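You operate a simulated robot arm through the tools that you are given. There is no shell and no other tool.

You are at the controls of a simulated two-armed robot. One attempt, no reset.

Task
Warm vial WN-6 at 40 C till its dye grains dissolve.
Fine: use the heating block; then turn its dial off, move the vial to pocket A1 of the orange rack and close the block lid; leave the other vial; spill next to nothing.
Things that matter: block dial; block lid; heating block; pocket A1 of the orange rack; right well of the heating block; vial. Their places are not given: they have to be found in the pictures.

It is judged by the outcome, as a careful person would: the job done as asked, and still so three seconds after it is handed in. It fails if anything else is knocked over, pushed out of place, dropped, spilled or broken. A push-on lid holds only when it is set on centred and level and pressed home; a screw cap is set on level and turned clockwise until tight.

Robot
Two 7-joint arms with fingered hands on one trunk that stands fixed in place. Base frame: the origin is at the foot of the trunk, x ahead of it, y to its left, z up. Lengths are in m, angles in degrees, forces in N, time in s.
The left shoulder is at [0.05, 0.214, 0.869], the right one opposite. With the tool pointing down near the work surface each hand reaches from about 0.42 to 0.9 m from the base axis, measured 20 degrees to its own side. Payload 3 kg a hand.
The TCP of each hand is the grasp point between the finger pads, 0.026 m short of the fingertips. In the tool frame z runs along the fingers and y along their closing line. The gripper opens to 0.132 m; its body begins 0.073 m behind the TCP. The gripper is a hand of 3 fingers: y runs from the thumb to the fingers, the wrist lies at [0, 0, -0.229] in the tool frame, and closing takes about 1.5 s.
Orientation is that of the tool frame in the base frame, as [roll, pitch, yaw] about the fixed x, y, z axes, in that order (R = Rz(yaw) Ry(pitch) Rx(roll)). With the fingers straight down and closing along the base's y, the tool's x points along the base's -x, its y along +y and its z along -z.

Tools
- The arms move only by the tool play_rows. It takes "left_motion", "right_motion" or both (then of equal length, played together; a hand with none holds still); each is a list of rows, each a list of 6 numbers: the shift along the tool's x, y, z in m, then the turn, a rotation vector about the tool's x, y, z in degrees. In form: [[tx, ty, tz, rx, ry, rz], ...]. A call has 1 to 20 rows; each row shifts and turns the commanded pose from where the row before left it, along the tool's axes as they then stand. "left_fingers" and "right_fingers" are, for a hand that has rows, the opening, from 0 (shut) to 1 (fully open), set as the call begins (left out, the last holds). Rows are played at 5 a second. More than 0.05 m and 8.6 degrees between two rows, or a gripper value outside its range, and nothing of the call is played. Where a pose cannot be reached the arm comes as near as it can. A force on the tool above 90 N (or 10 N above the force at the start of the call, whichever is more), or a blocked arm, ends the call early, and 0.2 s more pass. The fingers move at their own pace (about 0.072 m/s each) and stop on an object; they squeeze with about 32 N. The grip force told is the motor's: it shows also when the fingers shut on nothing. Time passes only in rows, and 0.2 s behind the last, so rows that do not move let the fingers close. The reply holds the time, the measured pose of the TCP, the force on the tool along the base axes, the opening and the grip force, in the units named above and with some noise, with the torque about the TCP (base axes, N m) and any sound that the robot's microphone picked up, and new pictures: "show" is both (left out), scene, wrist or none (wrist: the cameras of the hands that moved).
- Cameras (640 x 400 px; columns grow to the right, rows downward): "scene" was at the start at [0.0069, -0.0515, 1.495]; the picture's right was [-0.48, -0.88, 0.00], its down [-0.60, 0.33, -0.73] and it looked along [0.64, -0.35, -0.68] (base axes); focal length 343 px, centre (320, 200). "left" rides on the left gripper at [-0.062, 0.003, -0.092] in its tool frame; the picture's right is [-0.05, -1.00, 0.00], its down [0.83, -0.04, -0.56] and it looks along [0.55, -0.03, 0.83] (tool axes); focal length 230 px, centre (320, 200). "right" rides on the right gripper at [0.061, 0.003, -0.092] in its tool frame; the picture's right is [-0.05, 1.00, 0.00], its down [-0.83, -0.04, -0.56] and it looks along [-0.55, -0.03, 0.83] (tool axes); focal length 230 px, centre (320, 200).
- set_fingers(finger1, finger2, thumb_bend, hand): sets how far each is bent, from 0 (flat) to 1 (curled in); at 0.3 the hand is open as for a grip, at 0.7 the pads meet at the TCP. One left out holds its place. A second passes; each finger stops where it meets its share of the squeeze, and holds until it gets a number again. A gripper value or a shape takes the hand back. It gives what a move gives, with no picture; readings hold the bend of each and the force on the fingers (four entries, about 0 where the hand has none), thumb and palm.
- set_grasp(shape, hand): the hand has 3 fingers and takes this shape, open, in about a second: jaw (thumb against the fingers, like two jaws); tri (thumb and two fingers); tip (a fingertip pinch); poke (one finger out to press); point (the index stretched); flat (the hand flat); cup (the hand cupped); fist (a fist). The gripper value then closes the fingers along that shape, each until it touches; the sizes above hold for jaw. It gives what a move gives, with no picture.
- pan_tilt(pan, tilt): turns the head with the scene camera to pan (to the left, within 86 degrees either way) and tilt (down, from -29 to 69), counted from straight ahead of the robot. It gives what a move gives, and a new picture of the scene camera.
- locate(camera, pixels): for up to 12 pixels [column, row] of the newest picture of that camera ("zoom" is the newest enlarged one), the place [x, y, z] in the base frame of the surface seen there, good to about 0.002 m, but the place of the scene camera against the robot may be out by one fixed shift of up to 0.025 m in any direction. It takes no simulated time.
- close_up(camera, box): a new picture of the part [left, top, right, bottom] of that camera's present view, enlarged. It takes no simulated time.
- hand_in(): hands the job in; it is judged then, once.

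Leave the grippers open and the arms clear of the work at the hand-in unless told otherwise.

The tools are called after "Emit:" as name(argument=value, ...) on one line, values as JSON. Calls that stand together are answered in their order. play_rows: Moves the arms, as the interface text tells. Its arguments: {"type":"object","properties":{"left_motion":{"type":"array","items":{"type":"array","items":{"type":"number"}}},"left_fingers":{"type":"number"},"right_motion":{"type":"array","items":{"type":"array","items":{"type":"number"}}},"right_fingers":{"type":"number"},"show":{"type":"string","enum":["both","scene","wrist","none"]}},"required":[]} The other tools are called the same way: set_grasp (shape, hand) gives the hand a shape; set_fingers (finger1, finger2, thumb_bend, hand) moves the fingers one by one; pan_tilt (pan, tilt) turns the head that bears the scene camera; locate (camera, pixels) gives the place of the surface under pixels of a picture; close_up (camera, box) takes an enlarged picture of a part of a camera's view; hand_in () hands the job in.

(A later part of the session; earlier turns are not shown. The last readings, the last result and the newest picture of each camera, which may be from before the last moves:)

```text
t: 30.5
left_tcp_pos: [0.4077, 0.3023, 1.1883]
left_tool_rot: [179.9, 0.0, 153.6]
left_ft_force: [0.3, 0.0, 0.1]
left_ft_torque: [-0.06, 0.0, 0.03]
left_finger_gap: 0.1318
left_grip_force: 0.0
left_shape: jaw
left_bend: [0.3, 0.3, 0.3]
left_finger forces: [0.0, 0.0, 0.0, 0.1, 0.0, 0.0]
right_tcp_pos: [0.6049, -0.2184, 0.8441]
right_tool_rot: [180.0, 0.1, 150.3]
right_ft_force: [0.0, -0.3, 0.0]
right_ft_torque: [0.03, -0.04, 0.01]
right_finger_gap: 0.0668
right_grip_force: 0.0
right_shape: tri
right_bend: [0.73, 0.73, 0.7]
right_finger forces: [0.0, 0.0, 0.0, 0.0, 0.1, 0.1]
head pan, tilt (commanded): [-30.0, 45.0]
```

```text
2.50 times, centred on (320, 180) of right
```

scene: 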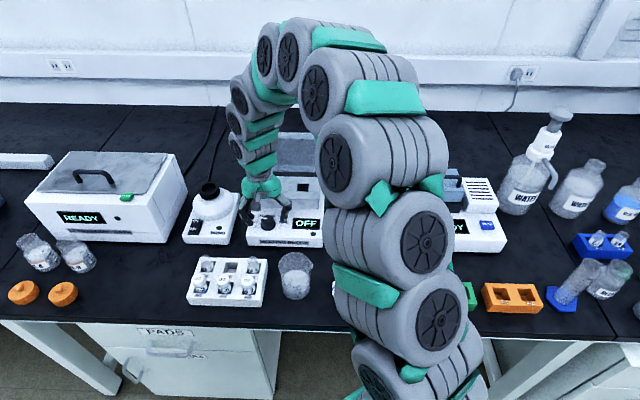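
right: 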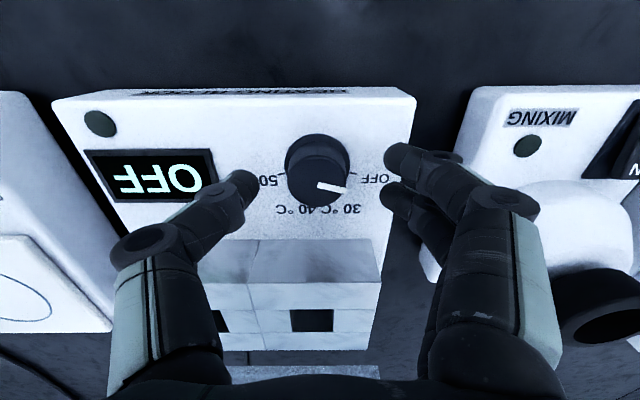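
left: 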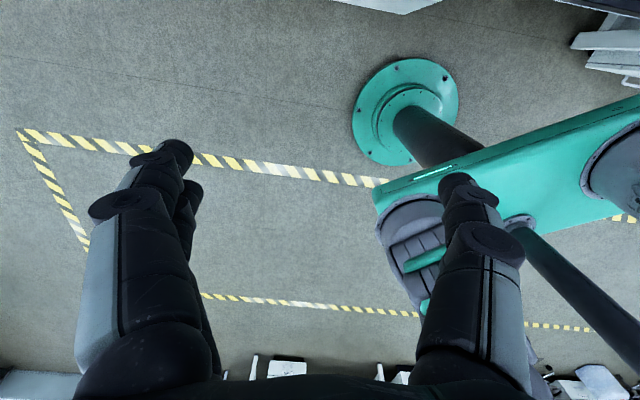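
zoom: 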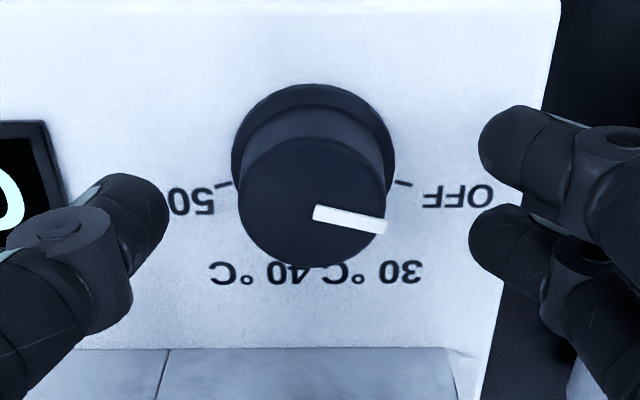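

The dial is centred between the fingers to within 2 mm. I'll trim this, lower 6 mm, and close the fingers on the dial.

Emit:
play_rows(right_motion=[[0.001, -0.0015, 0.003, 0, 0, 0], [0, 0, 0.003, 0, 0, 0]], show="none")

Emit:
play_rows(right_motion=[[0, 0, 0, 0, 0, 0], [0, 0, 0, 0, 0, 0], [0, 0, 0, 0, 0, 0], [0, 0, 0, 0, 0, 0], [0, 0, 0, 0, 0, 0], [0, 0, 0, 0, 0, 0]], right_fingers=0, show="wrist")

Emit:
close_up(camera="right", box=[200, 100, 440, 260])

Emit:
close_up(camera="scene", box=[220, 150, 340, 250])

```text
t: 31.1
left_tcp_pos: [0.4078, 0.3031, 1.1882]
left_tool_rot: [-179.9, 0.1, 153.6]
left_ft_force: [-0.7, -0.2, -0.2]
left_ft_torque: [0.0, 0.01, 0.0]
left_finger_gap: 0.1319
left_grip_force: 0.1
left_shape: jaw
left_bend: [0.3, 0.3, 0.3]
left_finger forces: [0.1, 0.0, 0.1, 0.1, 0.0, 0.0]
right_tcp_pos: [0.6028, -0.2203, 0.8375]
right_tool_rot: [-180.0, 0.0, 150.4]
right_ft_force: [0.0, -0.1, -1.3]
right_ft_torque: [0.02, 0.0, 0.01]
right_finger_gap: 0.0663
right_grip_force: 0.0
right_shape: tri
right_bend: [0.73, 0.73, 0.7]
right_finger forces: [0.0, 0.0, 0.0, 0.0, 0.1, 0.0]
head pan, tilt (commanded): [-30.0, 45.0]
```

```text
t: 32.5
left_tcp_pos: [0.4087, 0.3029, 1.188]
left_tool_rot: [179.9, -0.1, 153.5]
left_ft_force: [1.5, 0.1, -0.6]
left_ft_torque: [-0.01, 0.02, -0.01]
left_finger_gap: 0.1318
left_grip_force: 0.1
left_shape: jaw
left_bend: [0.3, 0.3, 0.3]
left_finger forces: [0.0, 0.1, 0.0, 0.1, 0.0, 0.0]
right_tcp_pos: [0.6031, -0.219, 0.8384]
right_tool_rot: [-180.0, 0.0, 150.4]
right_ft_force: [1.4, -3.1, -5.8]
right_ft_torque: [-0.05, -0.04, 0.0]
right_finger_gap: 0.0248
right_grip_force: 32.2
right_shape: tri
right_bend: [0.73, 0.73, 0.7]
right_finger forces: [14.4, 14.6, 0.1, 0.0, 28.9, 0.1]
head pan, tilt (commanded): [-30.0, 45.0]
```

right: 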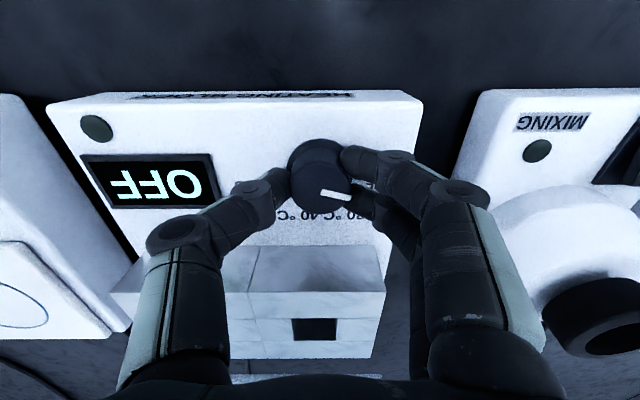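

```text
2.50 times, centred on (320, 180) of right
```

zoom: 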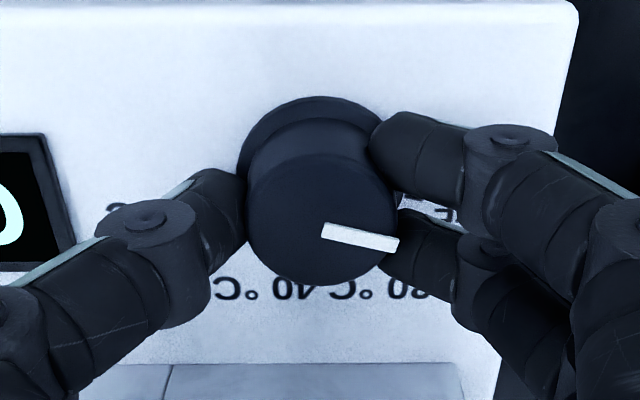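

```text
4.00 times, centred on (280, 200) of scene
```

zoom: 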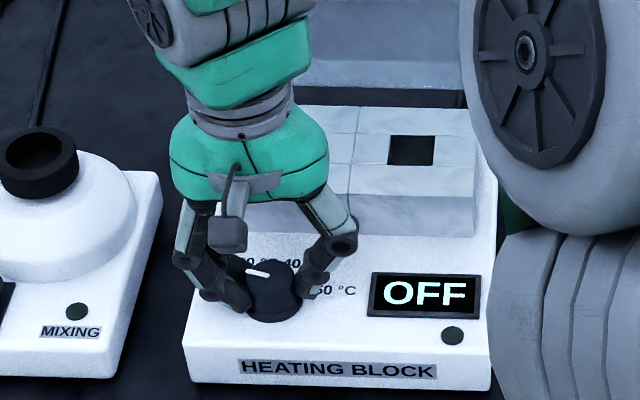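

A firm three-point grip on the dial (32 N). I'll turn 50 degrees clockwise first and read the display.

Emit:
play_rows(right_motion=[[0, 0, 0, 0, 0, 8.34], [0, 0, 0, 0, 0, 8.34], [0, 0, 0, 0, 0, 8.34], [0, 0, 0, 0, 0, 8.34], [0, 0, 0, 0, 0, 8.34], [0, 0, 0, 0, 0, 8.34]], show="both")

Emit:
close_up(camera="right", box=[160, 60, 480, 260])

Emit:
close_up(camera="scene", box=[220, 150, 340, 250])

```text
t: 33.9
left_tcp_pos: [0.4062, 0.3018, 1.1877]
left_tool_rot: [180.0, 0.0, 153.6]
left_ft_force: [-0.1, 0.5, 0.6]
left_ft_torque: [0.01, 0.0, 0.0]
left_finger_gap: 0.1319
left_grip_force: 0.1
left_shape: jaw
left_bend: [0.3, 0.3, 0.3]
left_finger forces: [0.0, 0.1, 0.0, 0.0, 0.1, 0.1]
right_tcp_pos: [0.6034, -0.2192, 0.8374]
right_tool_rot: [180.0, 0.0, 100.1]
right_ft_force: [-1.5, 5.2, -5.5]
right_ft_torque: [0.09, 0.0, 0.02]
right_finger_gap: 0.0245
right_grip_force: 32.1
right_shape: tri
right_bend: [0.73, 0.73, 0.7]
right_finger forces: [16.2, 14.1, 0.0, 0.0, 29.2, 0.1]
head pan, tilt (commanded): [-30.0, 45.0]
```

scene: 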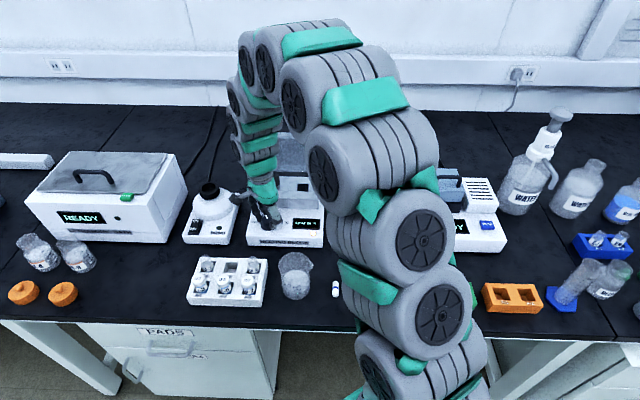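
right: 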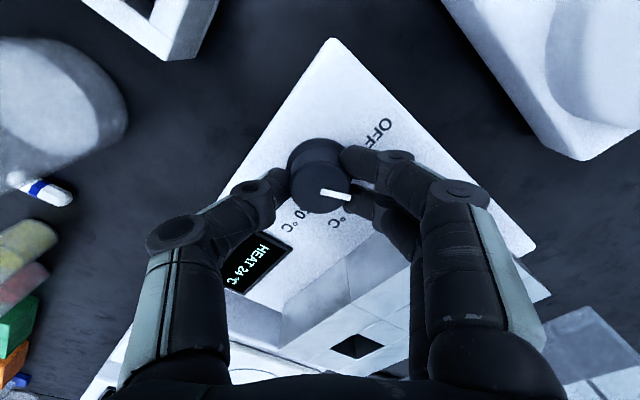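

```text
2.00 times, centred on (320, 160) of right
```

zoom: 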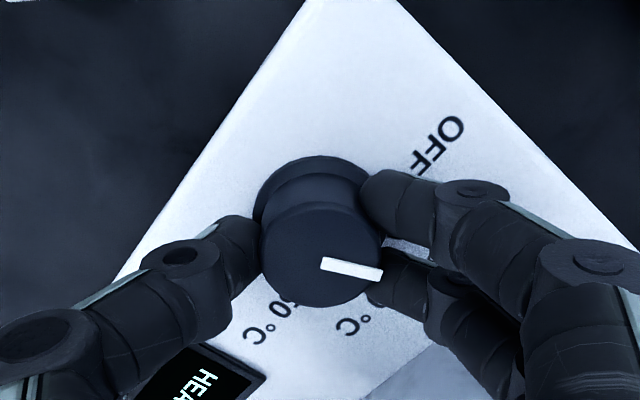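

```text
4.00 times, centred on (280, 200) of scene
```

zoom: 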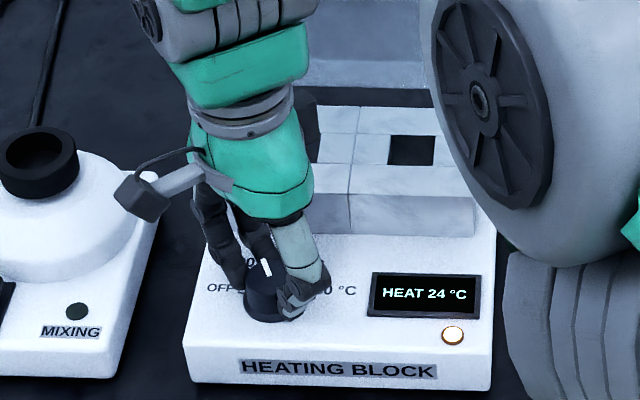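

The display reads HEAT 24 C and the lamp is lit. I'll turn another 50 degrees to the 40 mark.

Emit:
play_rows(right_motion=[[0, 0, 0, 0, 0, 8.34], [0, 0, 0, 0, 0, 8.34], [0, 0, 0, 0, 0, 8.34], [0, 0, 0, 0, 0, 8.34], [0, 0, 0, 0, 0, 8.34], [0, 0, 0, 0, 0, 8.3]], show="both")

Emit:
close_up(camera="right", box=[160, 60, 480, 260])

Emit:
close_up(camera="scene", box=[220, 150, 340, 250])

```text
t: 35.3
left_tcp_pos: [0.4066, 0.3013, 1.1881]
left_tool_rot: [179.9, 0.0, 153.6]
left_ft_force: [0.1, -0.6, -0.3]
left_ft_torque: [-0.03, 0.01, -0.01]
left_finger_gap: 0.1319
left_grip_force: 0.1
left_shape: jaw
left_bend: [0.3, 0.3, 0.3]
left_finger forces: [0.0, 0.1, 0.1, 0.0, 0.0, 0.0]
right_tcp_pos: [0.6051, -0.2205, 0.8374]
right_tool_rot: [-180.0, -0.1, 50.1]
right_ft_force: [-4.3, 1.9, 3.7]
right_ft_torque: [0.05, 0.05, 0.01]
right_finger_gap: 0.0246
right_grip_force: 31.7
right_shape: tri
right_bend: [0.73, 0.73, 0.7]
right_finger forces: [15.6, 15.5, 0.1, 0.1, 32.7, 0.1]
head pan, tilt (commanded): [-30.0, 45.0]
```

scene: 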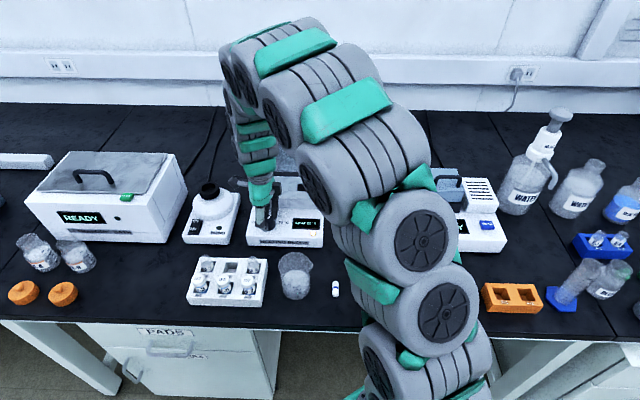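
right: 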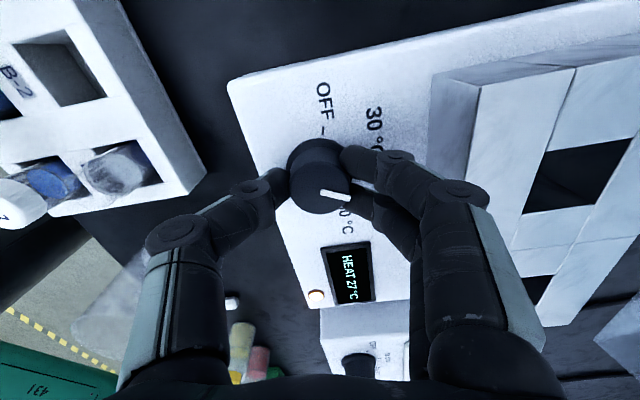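

```text
2.00 times, centred on (320, 160) of right
```

zoom: 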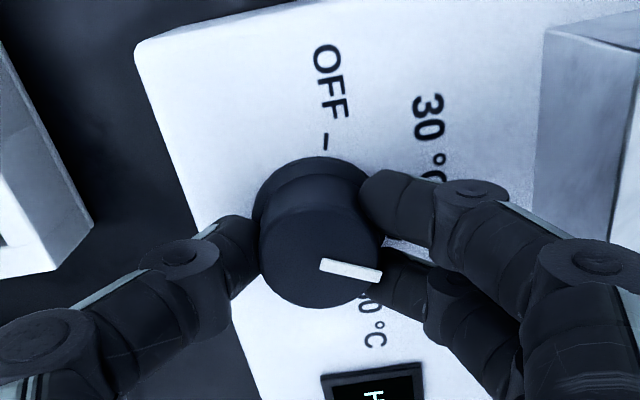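

```text
4.00 times, centred on (280, 200) of scene
```

zoom: 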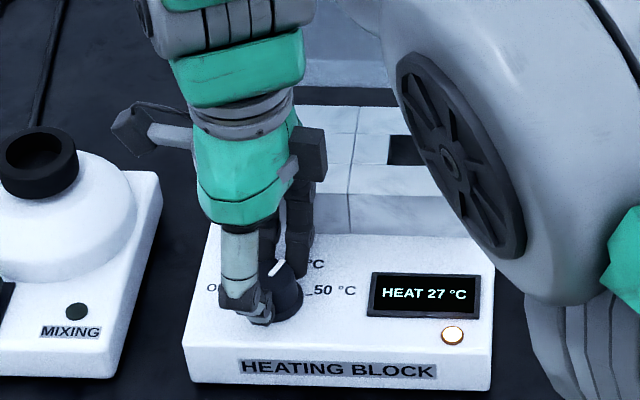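

HEAT 27 C and rising. I'll open the fingers slightly, raise the hand and check the pointer.

Emit:
play_rows(right_motion=[[0, 0, 0, 0, 0, 0], [0, 0, 0, 0, 0, 0], [0, 0, 0, 0, 0, 0], [0, 0, -0.02, 0, 0, 0], [0, 0, -0.03, 0, 0, 0], [0, 0, -0.03, 0, 0, 0]], right_fingers=0.42, show="wrist")

Emit:
close_up(camera="right", box=[240, 40, 440, 240])

Emit:
close_up(camera="scene", box=[220, 150, 340, 250])

```text
t: 36.7
left_tcp_pos: [0.4066, 0.3024, 1.1882]
left_tool_rot: [-180.0, -0.1, 153.7]
left_ft_force: [-0.3, -0.4, -0.1]
left_ft_torque: [0.01, 0.0, 0.01]
left_finger_gap: 0.1321
left_grip_force: 0.1
left_shape: jaw
left_bend: [0.3, 0.3, 0.3]
left_finger forces: [0.0, 0.0, 0.0, 0.0, 0.1, 0.0]
right_tcp_pos: [0.6037, -0.2201, 0.9173]
right_tool_rot: [180.0, 0.0, 50.3]
right_ft_force: [0.9, 0.9, 0.7]
right_ft_torque: [0.0, -0.01, -0.01]
right_finger_gap: 0.0551
right_grip_force: 0.0
right_shape: tri
right_bend: [0.73, 0.73, 0.7]
right_finger forces: [0.0, 0.1, 0.0, 0.0, 0.0, 0.0]
head pan, tilt (commanded): [-30.0, 45.0]
```

right: 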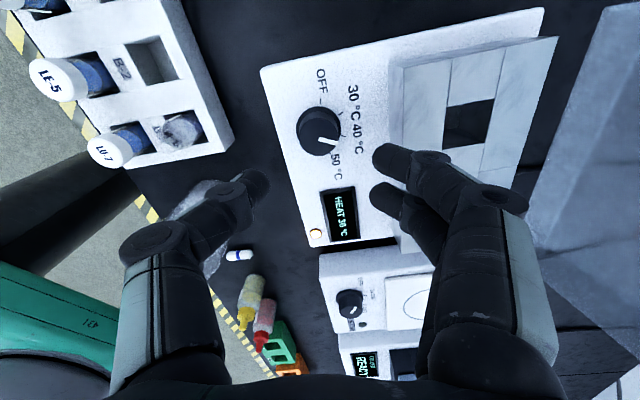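

```text
2.00 times, centred on (340, 140) of right
```

zoom: 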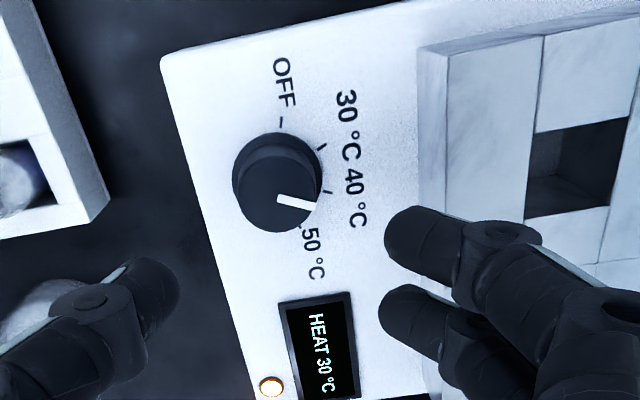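

```text
4.00 times, centred on (280, 200) of scene
```

zoom: 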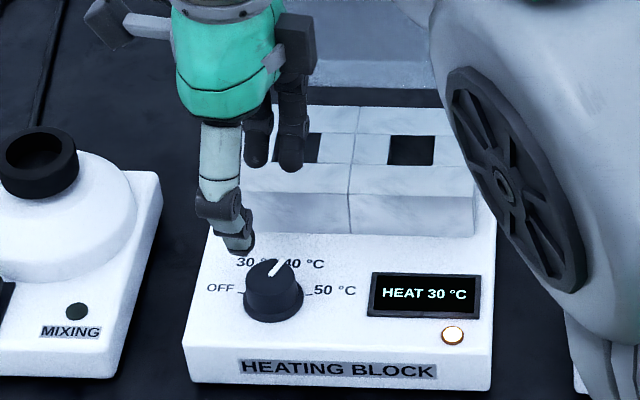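

The pointer is at the 40 tick and the block is at 30 C, rising. Now I'll turn the hand back (yaw 150) and raise it a bit for picking the vial.

Emit:
play_rows(right_motion=[[0, 0, -0.004, 0, 0, -8.34], [0, 0, -0.004, 0, 0, -8.34], [0, 0, -0.004, 0, 0, -8.34], [0, 0, -0.004, 0, 0, -8.34], [0, 0, -0.004, 0, 0, -8.34], [0, 0, -0.004, 0, 0, -8.34], [0, 0, -0.004, 0, 0, -8.34], [0, 0, -0.004, 0, 0, -8.34], [0, 0, -0.004, 0, 0, -8.34], [0, 0, -0.004, 0, 0, -8.34], [0, 0, -0.004, 0, 0, -8.34], [0, 0, -0.004, 0, 0, -8.34]], right_fingers=0.5, show="both")

Emit:
close_up(camera="scene", box=[180, 190, 360, 310])

Emit:
close_up(camera="right", box=[280, 0, 520, 150])

```text
t: 39.3
left_tcp_pos: [0.408, 0.3024, 1.1875]
left_tool_rot: [-180.0, 0.0, 153.5]
left_ft_force: [-0.9, 0.4, -1.1]
left_ft_torque: [0.01, -0.02, 0.04]
left_finger_gap: 0.132
left_grip_force: 0.2
left_shape: jaw
left_bend: [0.3, 0.3, 0.3]
left_finger forces: [0.0, 0.0, 0.0, 0.0, 0.1, 0.0]
right_tcp_pos: [0.6042, -0.2208, 0.9646]
right_tool_rot: [-180.0, 0.0, 150.6]
right_ft_force: [0.4, 0.4, 0.0]
right_ft_torque: [0.01, -0.01, 0.01]
right_finger_gap: 0.0655
right_grip_force: 0.3
right_shape: tri
right_bend: [0.73, 0.73, 0.7]
right_finger forces: [0.0, 0.0, 0.0, 0.0, 0.1, 0.0]
head pan, tilt (commanded): [-30.0, 45.0]
```

scene: 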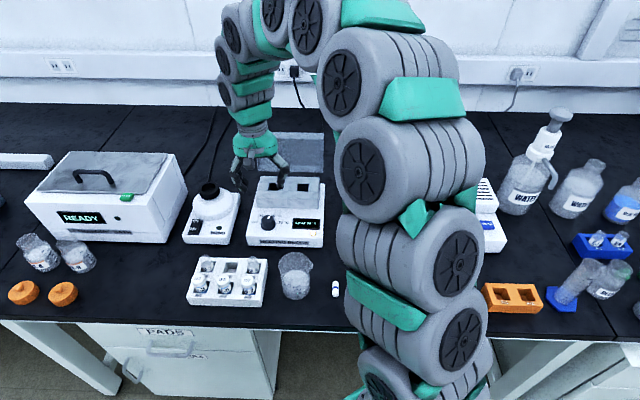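
right: 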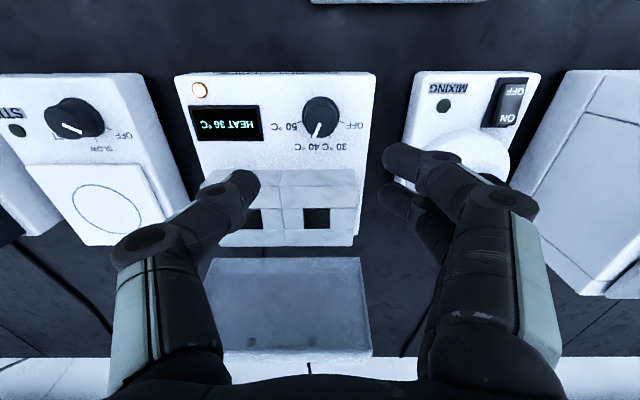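

```text
3.33 times, centred on (270, 250) of scene
```

zoom: 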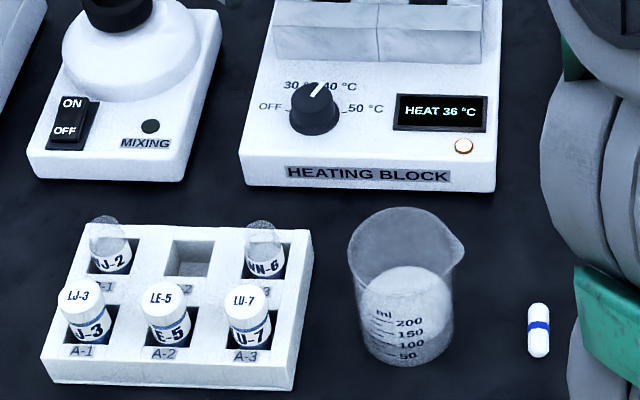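

```text
2.67 times, centred on (400, 75) of right
```

zoom: 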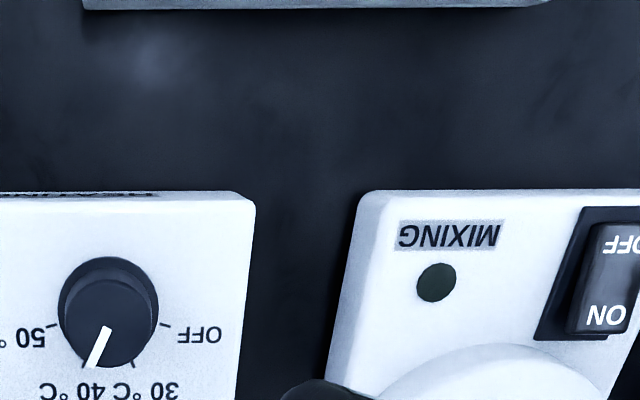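

The block reads HEAT 36 C with the pointer on the 40 mark. I'll move the hand above vial WN-6 and look straight down on it.

Emit:
play_rows(right_motion=[[0.0336, 0.0054, 0, 0, 0, 0], [0.0336, 0.0054, 0, 0, 0, 0], [0.0336, 0.0054, 0, 0, 0, 0], [0.0336, 0.0054, 0, 0, 0, 0], [0, 0, 0, 0, 0, 0]], show="both")

Emit:
close_up(camera="right", box=[220, 30, 460, 190])

Emit:
close_up(camera="scene", box=[180, 200, 340, 320])

```text
t: 40.5
left_tcp_pos: [0.407, 0.3022, 1.1882]
left_tool_rot: [179.9, -0.1, 153.6]
left_ft_force: [-0.2, 0.2, -0.7]
left_ft_torque: [-0.01, 0.0, -0.01]
left_finger_gap: 0.1315
left_grip_force: 0.0
left_shape: jaw
left_bend: [0.3, 0.3, 0.3]
left_finger forces: [0.0, 0.1, 0.0, 0.0, 0.0, 0.0]
right_tcp_pos: [0.498, -0.1315, 0.9672]
right_tool_rot: [180.0, 0.0, 150.3]
right_ft_force: [-0.5, -0.1, -0.6]
right_ft_torque: [-0.01, -0.02, 0.05]
right_finger_gap: 0.0653
right_grip_force: 0.0
right_shape: tri
right_bend: [0.73, 0.73, 0.7]
right_finger forces: [0.0, 0.0, 0.1, 0.0, 0.0, 0.0]
head pan, tilt (commanded): [-30.0, 45.0]
```

scene: 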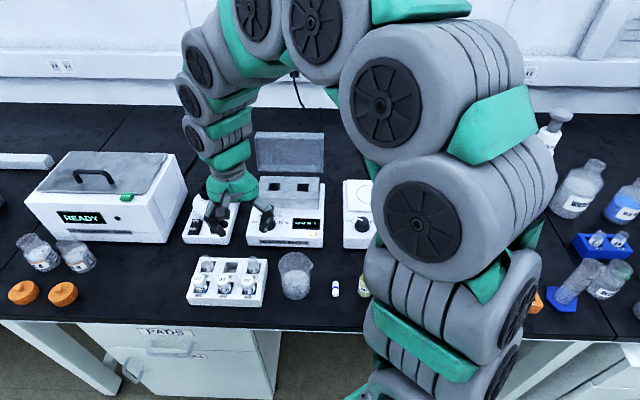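
right: 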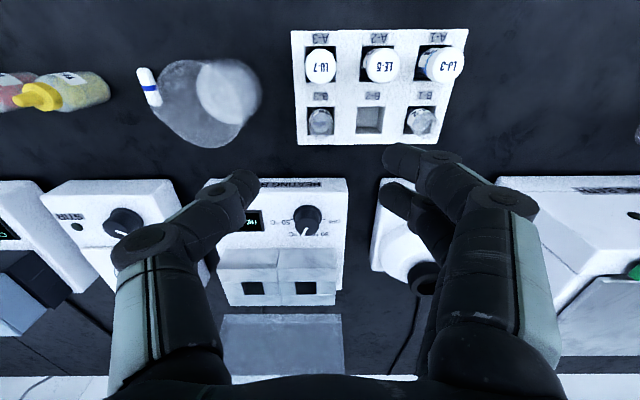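

```text
2.50 times, centred on (340, 110) of right
```

zoom: 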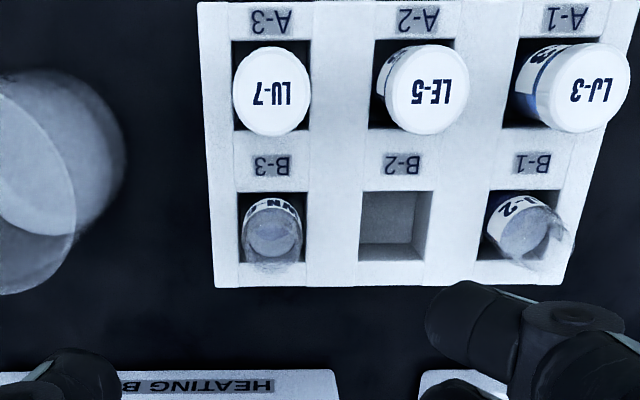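

```text
3.33 times, centred on (260, 260) of scene
```

zoom: 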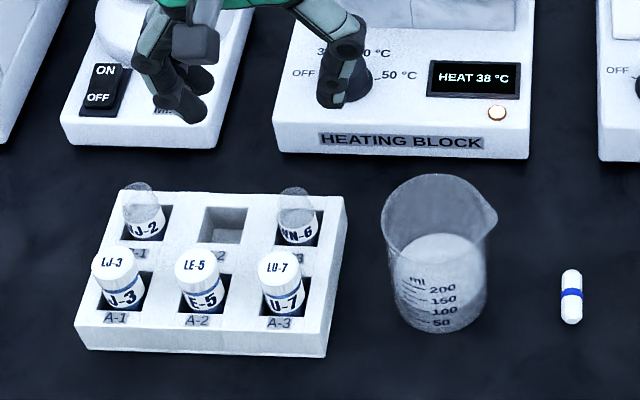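

WN-6 sits near (320,123) in the right picture. I'll measure the pocket edges, the vial's rim and the rack.

Emit:
locate(camera="zoom", pixels=[[100, 200]])

Emit:
locate(camera="right", pixels=[[306, 112], [337, 112], [308, 137], [339, 137], [320, 128], [320, 133], [320, 118], [315, 128], [326, 128], [320, 113], [378, 122], [300, 140]])

Emit:
close_up(camera="right", box=[290, 90, 370, 150])

```text
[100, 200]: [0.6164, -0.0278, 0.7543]
```

```text
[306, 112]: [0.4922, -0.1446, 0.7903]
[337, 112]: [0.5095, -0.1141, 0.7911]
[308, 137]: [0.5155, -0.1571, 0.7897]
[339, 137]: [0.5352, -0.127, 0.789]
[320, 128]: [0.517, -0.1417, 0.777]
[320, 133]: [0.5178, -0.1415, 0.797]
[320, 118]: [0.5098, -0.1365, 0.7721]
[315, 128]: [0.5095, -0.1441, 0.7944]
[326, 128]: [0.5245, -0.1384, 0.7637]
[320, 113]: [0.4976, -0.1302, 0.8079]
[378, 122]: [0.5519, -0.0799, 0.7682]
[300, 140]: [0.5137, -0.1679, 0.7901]
```

```text
6.67 times, centred on (330, 120) of right
```

zoom: 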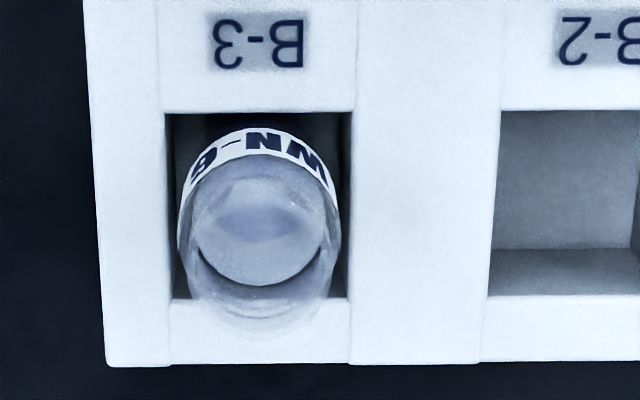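

Rack top is z 0.790, pocket B-3 centre about (0.5086,-0.135), the vial is 25 mm wide with its rim at z ~0.823. I'll shift 11 mm away and descend to z 0.865 to recheck alignment.

Emit:
play_rows(right_motion=[[-0.011, 0.002, 0.0, 0, 0, 0], [0, 0, 0.025, 0, 0, 0], [0, 0, 0.025, 0, 0, 0], [0, 0, 0.025, 0, 0, 0], [0, 0, 0.025, 0, 0, 0], [0, 0, 0, 0, 0, 0]], show="both")

Emit:
close_up(camera="right", box=[220, 80, 440, 230])

Emit:
close_up(camera="scene", box=[180, 200, 340, 320])

```text
t: 41.9
left_tcp_pos: [0.4083, 0.3004, 1.1876]
left_tool_rot: [-180.0, 0.0, 153.6]
left_ft_force: [0.4, 0.4, -0.6]
left_ft_torque: [-0.06, 0.02, 0.02]
left_finger_gap: 0.132
left_grip_force: 0.1
left_shape: jaw
left_bend: [0.3, 0.3, 0.3]
left_finger forces: [0.0, 0.0, 0.0, 0.1, 0.1, 0.0]
right_tcp_pos: [0.5106, -0.1375, 0.8653]
right_tool_rot: [179.9, 0.1, 150.4]
right_ft_force: [0.0, -0.7, -0.5]
right_ft_torque: [0.01, -0.02, 0.01]
right_finger_gap: 0.0654
right_grip_force: 0.1
right_shape: tri
right_bend: [0.73, 0.73, 0.7]
right_finger forces: [0.0, 0.0, 0.0, 0.1, 0.0, 0.0]
head pan, tilt (commanded): [-30.0, 45.0]
```

scene: 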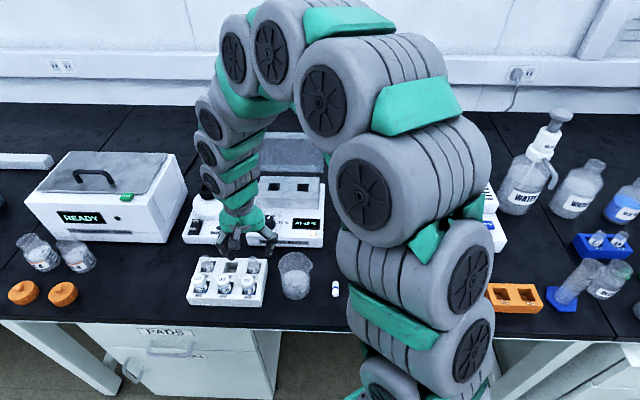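
right: 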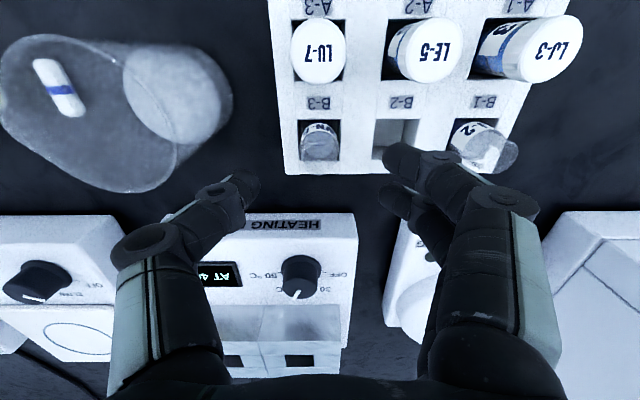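

```text
2.67 times, centred on (330, 155) of right
```

zoom: 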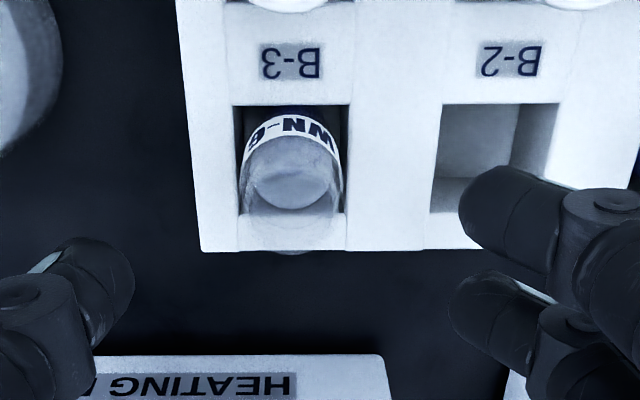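

```text
3.33 times, centred on (260, 260) of scene
```

zoom: 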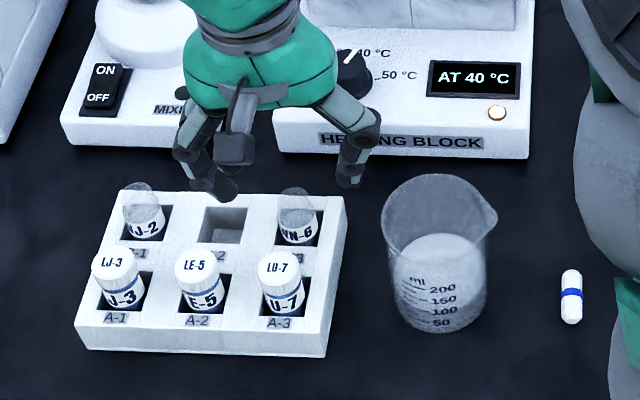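

The block now reads AT 40 C. The vial lies 3.5 mm nearer the robot than the TCP; I'll correct and lower to z 0.829.

Emit:
play_rows(right_motion=[[0.0036, -0.0005, 0.0, 0, 0, 0], [0, 0, 0.012, 0, 0, 0], [0, 0, 0.012, 0, 0, 0], [0, 0, 0.012, 0, 0, 0], [0, 0, 0, 0, 0, 0]], show="both")

Emit:
close_up(camera="right", box=[220, 110, 420, 260])

Emit:
close_up(camera="scene", box=[180, 220, 300, 310])

```text
t: 43.1
left_tcp_pos: [0.4081, 0.3027, 1.1886]
left_tool_rot: [179.9, 0.0, 153.5]
left_ft_force: [0.6, 0.0, -0.1]
left_ft_torque: [0.03, -0.01, -0.01]
left_finger_gap: 0.1321
left_grip_force: 0.1
left_shape: jaw
left_bend: [0.3, 0.3, 0.3]
left_finger forces: [0.0, 0.0, 0.1, 0.1, 0.0, 0.1]
right_tcp_pos: [0.5051, -0.1374, 0.8295]
right_tool_rot: [-179.9, -0.1, 150.4]
right_ft_force: [0.8, -0.4, 0.9]
right_ft_torque: [-0.04, 0.01, 0.02]
right_finger_gap: 0.0653
right_grip_force: 0.0
right_shape: tri
right_bend: [0.73, 0.73, 0.7]
right_finger forces: [0.1, 0.0, 0.0, 0.0, 0.0, 0.0]
head pan, tilt (commanded): [-30.0, 45.0]
```

scene: 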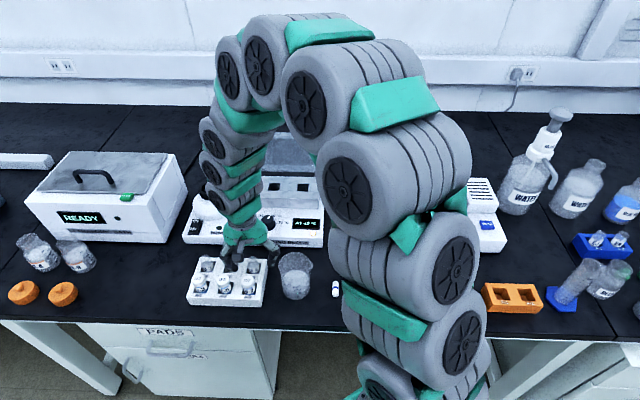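
right: 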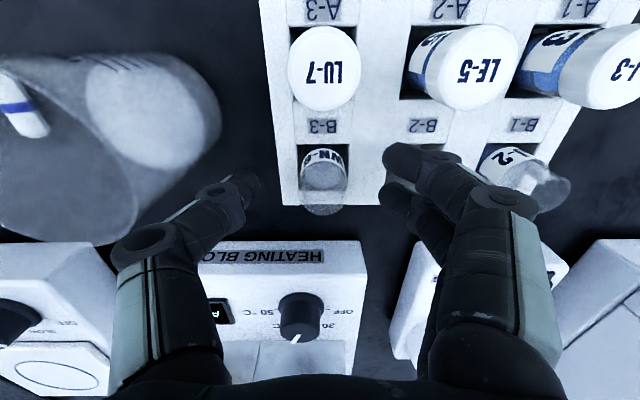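

```text
2.67 times, centred on (320, 185) of right
```

zoom: 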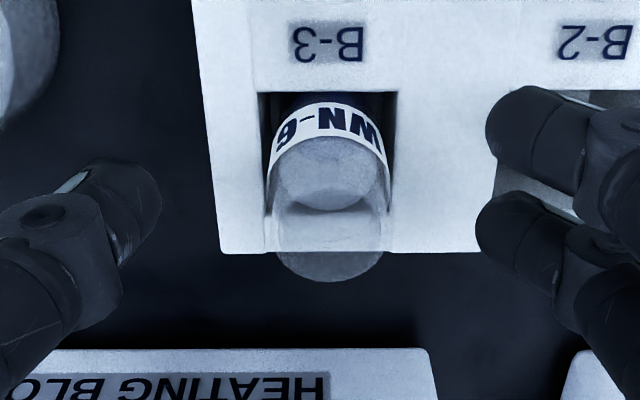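

```text
4.44 times, centred on (240, 265) of scene
```

zoom: 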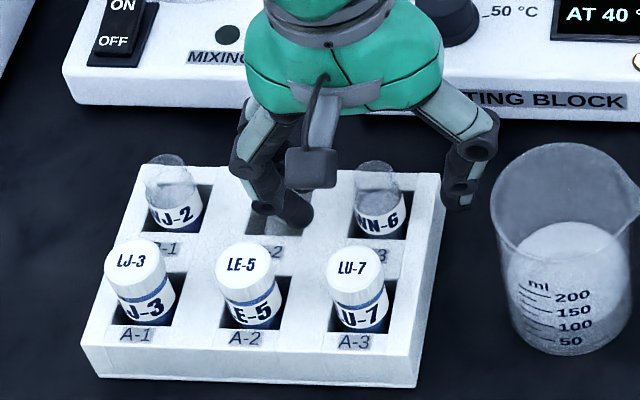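

Vial is within 2 mm of centre. I'll trim that and close the fingers gently on its upper part.

Emit:
play_rows(right_motion=[[-0.0018, 0.002, 0, 0, 0, 0], [0, 0, 0, 0, 0, 0]], show="none")

Emit:
play_rows(right_motion=[[0, 0, 0, 0, 0, 0], [0, 0, 0, 0, 0, 0], [0, 0, 0, 0, 0, 0], [0, 0, 0, 0, 0, 0], [0, 0, 0, 0, 0, 0], [0, 0, 0, 0, 0, 0], [0, 0, 0, 0, 0, 0]], right_fingers=0, show="wrist")

Emit:
close_up(camera="right", box=[220, 110, 420, 260])

Emit:
close_up(camera="scene", box=[180, 220, 300, 310])

```text
t: 43.7
left_tcp_pos: [0.4068, 0.3013, 1.1878]
left_tool_rot: [180.0, 0.0, 153.6]
left_ft_force: [0.1, -0.2, -0.3]
left_ft_torque: [0.03, 0.03, -0.01]
left_finger_gap: 0.132
left_grip_force: 0.0
left_shape: jaw
left_bend: [0.3, 0.3, 0.3]
left_finger forces: [0.0, 0.0, 0.0, 0.1, 0.0, 0.0]
right_tcp_pos: [0.5065, -0.1372, 0.8291]
right_tool_rot: [179.9, -0.1, 150.4]
right_ft_force: [0.0, -0.1, 0.3]
right_ft_torque: [-0.01, -0.02, 0.01]
right_finger_gap: 0.0653
right_grip_force: 0.0
right_shape: tri
right_bend: [0.73, 0.73, 0.7]
right_finger forces: [0.0, 0.0, 0.0, 0.0, 0.0, 0.1]
head pan, tilt (commanded): [-30.0, 45.0]
```

```text
t: 45.3
left_tcp_pos: [0.4074, 0.3019, 1.188]
left_tool_rot: [-180.0, -0.1, 153.6]
left_ft_force: [0.0, -0.2, -0.3]
left_ft_torque: [-0.02, -0.01, 0.0]
left_finger_gap: 0.1318
left_grip_force: 0.0
left_shape: jaw
left_bend: [0.3, 0.3, 0.3]
left_finger forces: [0.0, 0.0, 0.0, 0.0, 0.1, 0.0]
right_tcp_pos: [0.5074, -0.137, 0.8308]
right_tool_rot: [180.0, 0.0, 150.4]
right_ft_force: [-0.3, -0.9, 8.8]
right_ft_torque: [0.03, 0.01, -0.02]
right_finger_gap: 0.0146
right_grip_force: 32.2
right_shape: tri
right_bend: [0.72, 0.72, 0.7]
right_finger forces: [12.3, 13.9, 0.0, 0.0, 27.8, 0.1]
head pan, tilt (commanded): [-30.0, 45.0]
```

right: 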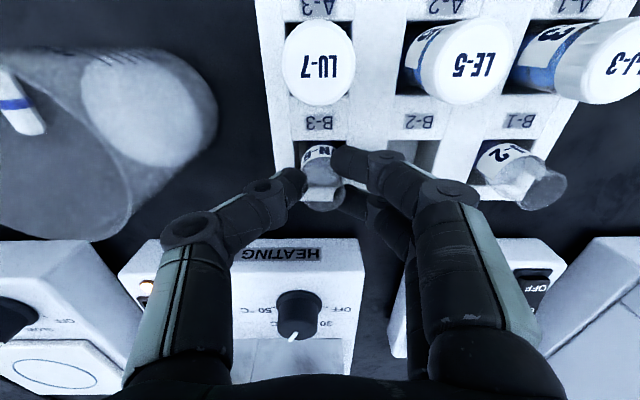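

```text
2.67 times, centred on (320, 185) of right
```

zoom: 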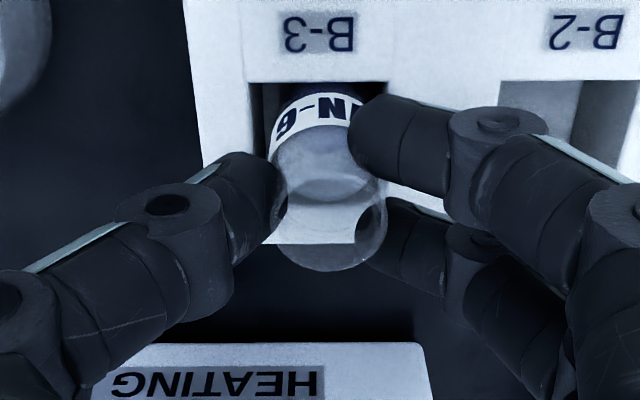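

```text
4.44 times, centred on (240, 265) of scene
```

zoom: 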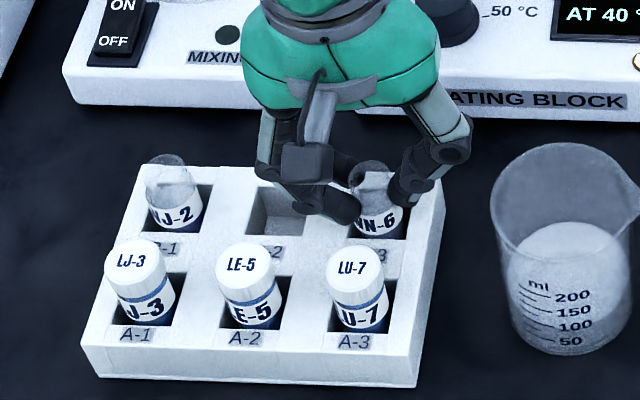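

Gripped (32 N at three contacts). I'll lift slowly by 30 mm and check the vial comes along upright.

Emit:
play_rows(right_motion=[[0, 0, -0.004, 0, 0, 0], [0, 0, -0.008, 0, 0, 0], [0, 0, -0.01, 0, 0, 0], [0, 0, -0.008, 0, 0, 0], [0, 0, 0, 0, 0, 0]], show="both")

Emit:
close_up(camera="right", box=[220, 110, 420, 260])

Emit:
close_up(camera="scene", box=[180, 210, 300, 310])

```text
t: 46.5
left_tcp_pos: [0.4061, 0.3014, 1.1889]
left_tool_rot: [-179.9, 0.0, 153.6]
left_ft_force: [0.4, -0.3, -0.6]
left_ft_torque: [0.03, 0.02, 0.03]
left_finger_gap: 0.1319
left_grip_force: 0.0
left_shape: jaw
left_bend: [0.3, 0.3, 0.3]
left_finger forces: [0.1, 0.0, 0.1, 0.0, 0.0, 0.0]
right_tcp_pos: [0.508, -0.1366, 0.8594]
right_tool_rot: [180.0, 0.0, 150.3]
right_ft_force: [0.6, 0.5, 0.3]
right_ft_torque: [0.02, 0.0, -0.05]
right_finger_gap: 0.0142
right_grip_force: 32.0
right_shape: tri
right_bend: [0.72, 0.72, 0.7]
right_finger forces: [13.4, 13.4, 0.0, 0.1, 26.0, 0.1]
head pan, tilt (commanded): [-30.0, 45.0]
```

scene: 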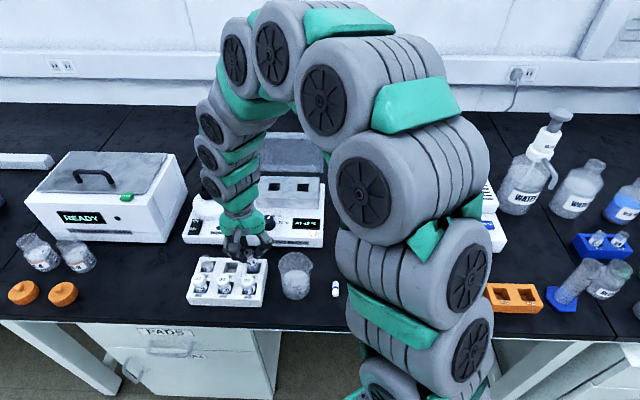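
right: 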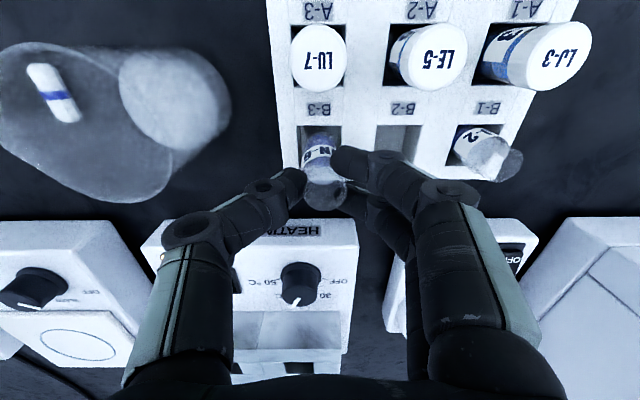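

```text
2.67 times, centred on (320, 185) of right
```

zoom: 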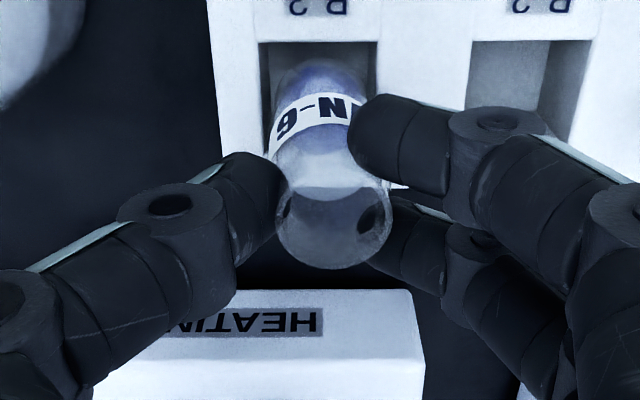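

```text
4.00 times, centred on (240, 260) of scene
```

zoom: 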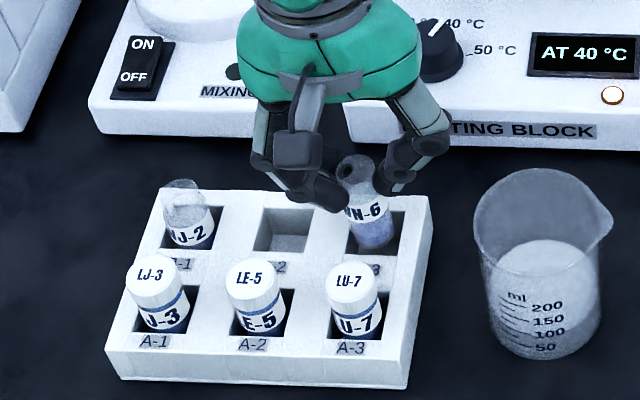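

The vial rises upright with blue dye grains at its base. I'll raise it further to z ~0.945 and carry it smoothly over to the right well of the block.

Emit:
play_rows(right_motion=[[0, 0, -0.008, 0, 0, 0], [0, 0, -0.014, 0, 0, 0], [0, 0, -0.018, 0, 0, 0], [0, 0, -0.018, 0, 0, 0], [0, 0, -0.016, 0, 0, 0], [0, 0, -0.012, 0, 0, 0], [-0.0068, -0.0034, 0, 0, 0, 0], [-0.0137, -0.0067, 0, 0, 0, 0], [-0.0182, -0.009, 0, 0, 0, 0], [-0.0205, -0.0101, 0, 0, 0, 0], [-0.0205, -0.0101, 0, 0, 0, 0], [-0.0205, -0.0101, 0, 0, 0, 0], [-0.0205, -0.0101, 0, 0, 0, 0], [-0.0205, -0.0101, 0, 0, 0, 0], [-0.0182, -0.009, 0, 0, 0, 0], [-0.0137, -0.0067, 0, 0, 0, 0], [-0.0068, -0.0034, 0, 0, 0, 0], [0, 0, 0, 0, 0, 0]], show="both")

Emit:
close_up(camera="right", box=[200, 80, 440, 260])

Emit:
close_up(camera="scene", box=[210, 130, 350, 250])

```text
t: 50.3
left_tcp_pos: [0.4078, 0.3029, 1.1885]
left_tool_rot: [180.0, -0.1, 153.6]
left_ft_force: [0.1, -0.1, -0.6]
left_ft_torque: [0.02, -0.01, -0.03]
left_finger_gap: 0.1317
left_grip_force: 0.0
left_shape: jaw
left_bend: [0.3, 0.3, 0.3]
left_finger forces: [0.1, 0.1, 0.0, 0.0, 0.0, 0.0]
right_tcp_pos: [0.6206, -0.3007, 0.9457]
right_tool_rot: [-180.0, 0.0, 150.4]
right_ft_force: [1.0, 1.8, -0.9]
right_ft_torque: [0.04, -0.03, -0.03]
right_finger_gap: 0.0139
right_grip_force: 32.1
right_shape: tri
right_bend: [0.72, 0.72, 0.7]
right_finger forces: [15.7, 15.7, 0.0, 0.0, 27.3, 0.0]
head pan, tilt (commanded): [-30.0, 45.0]
```

scene: 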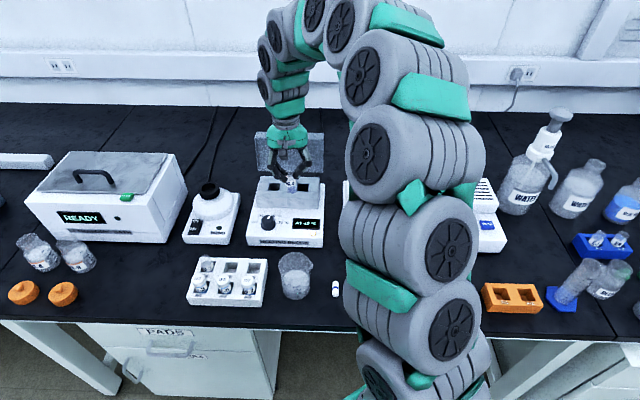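
right: 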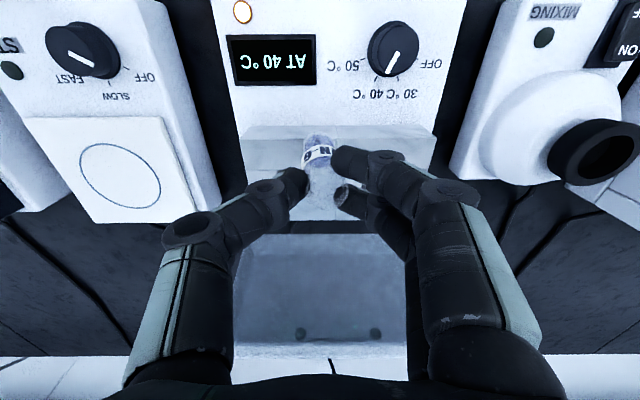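

```text
2.22 times, centred on (320, 170) of right
```

zoom: 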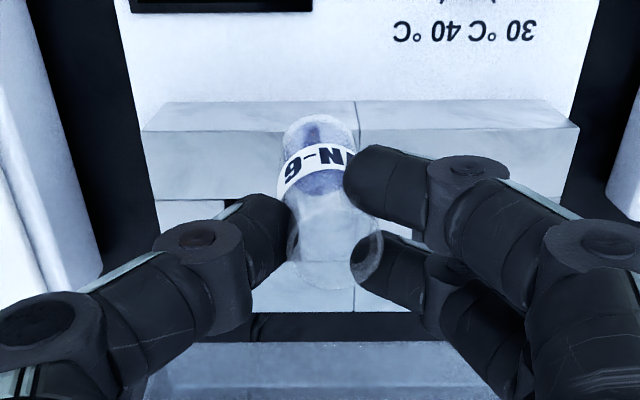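

```text
3.33 times, centred on (280, 190) of scene
```

zoom: 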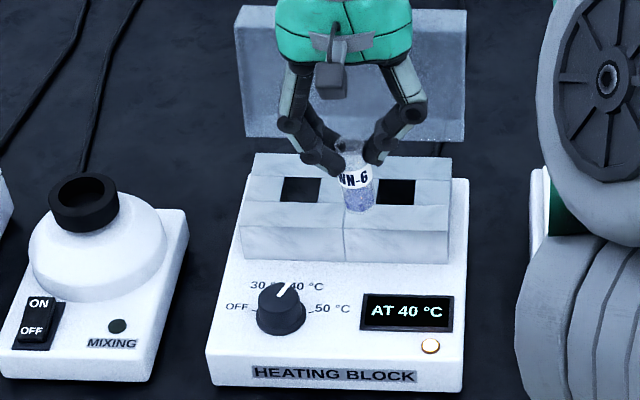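

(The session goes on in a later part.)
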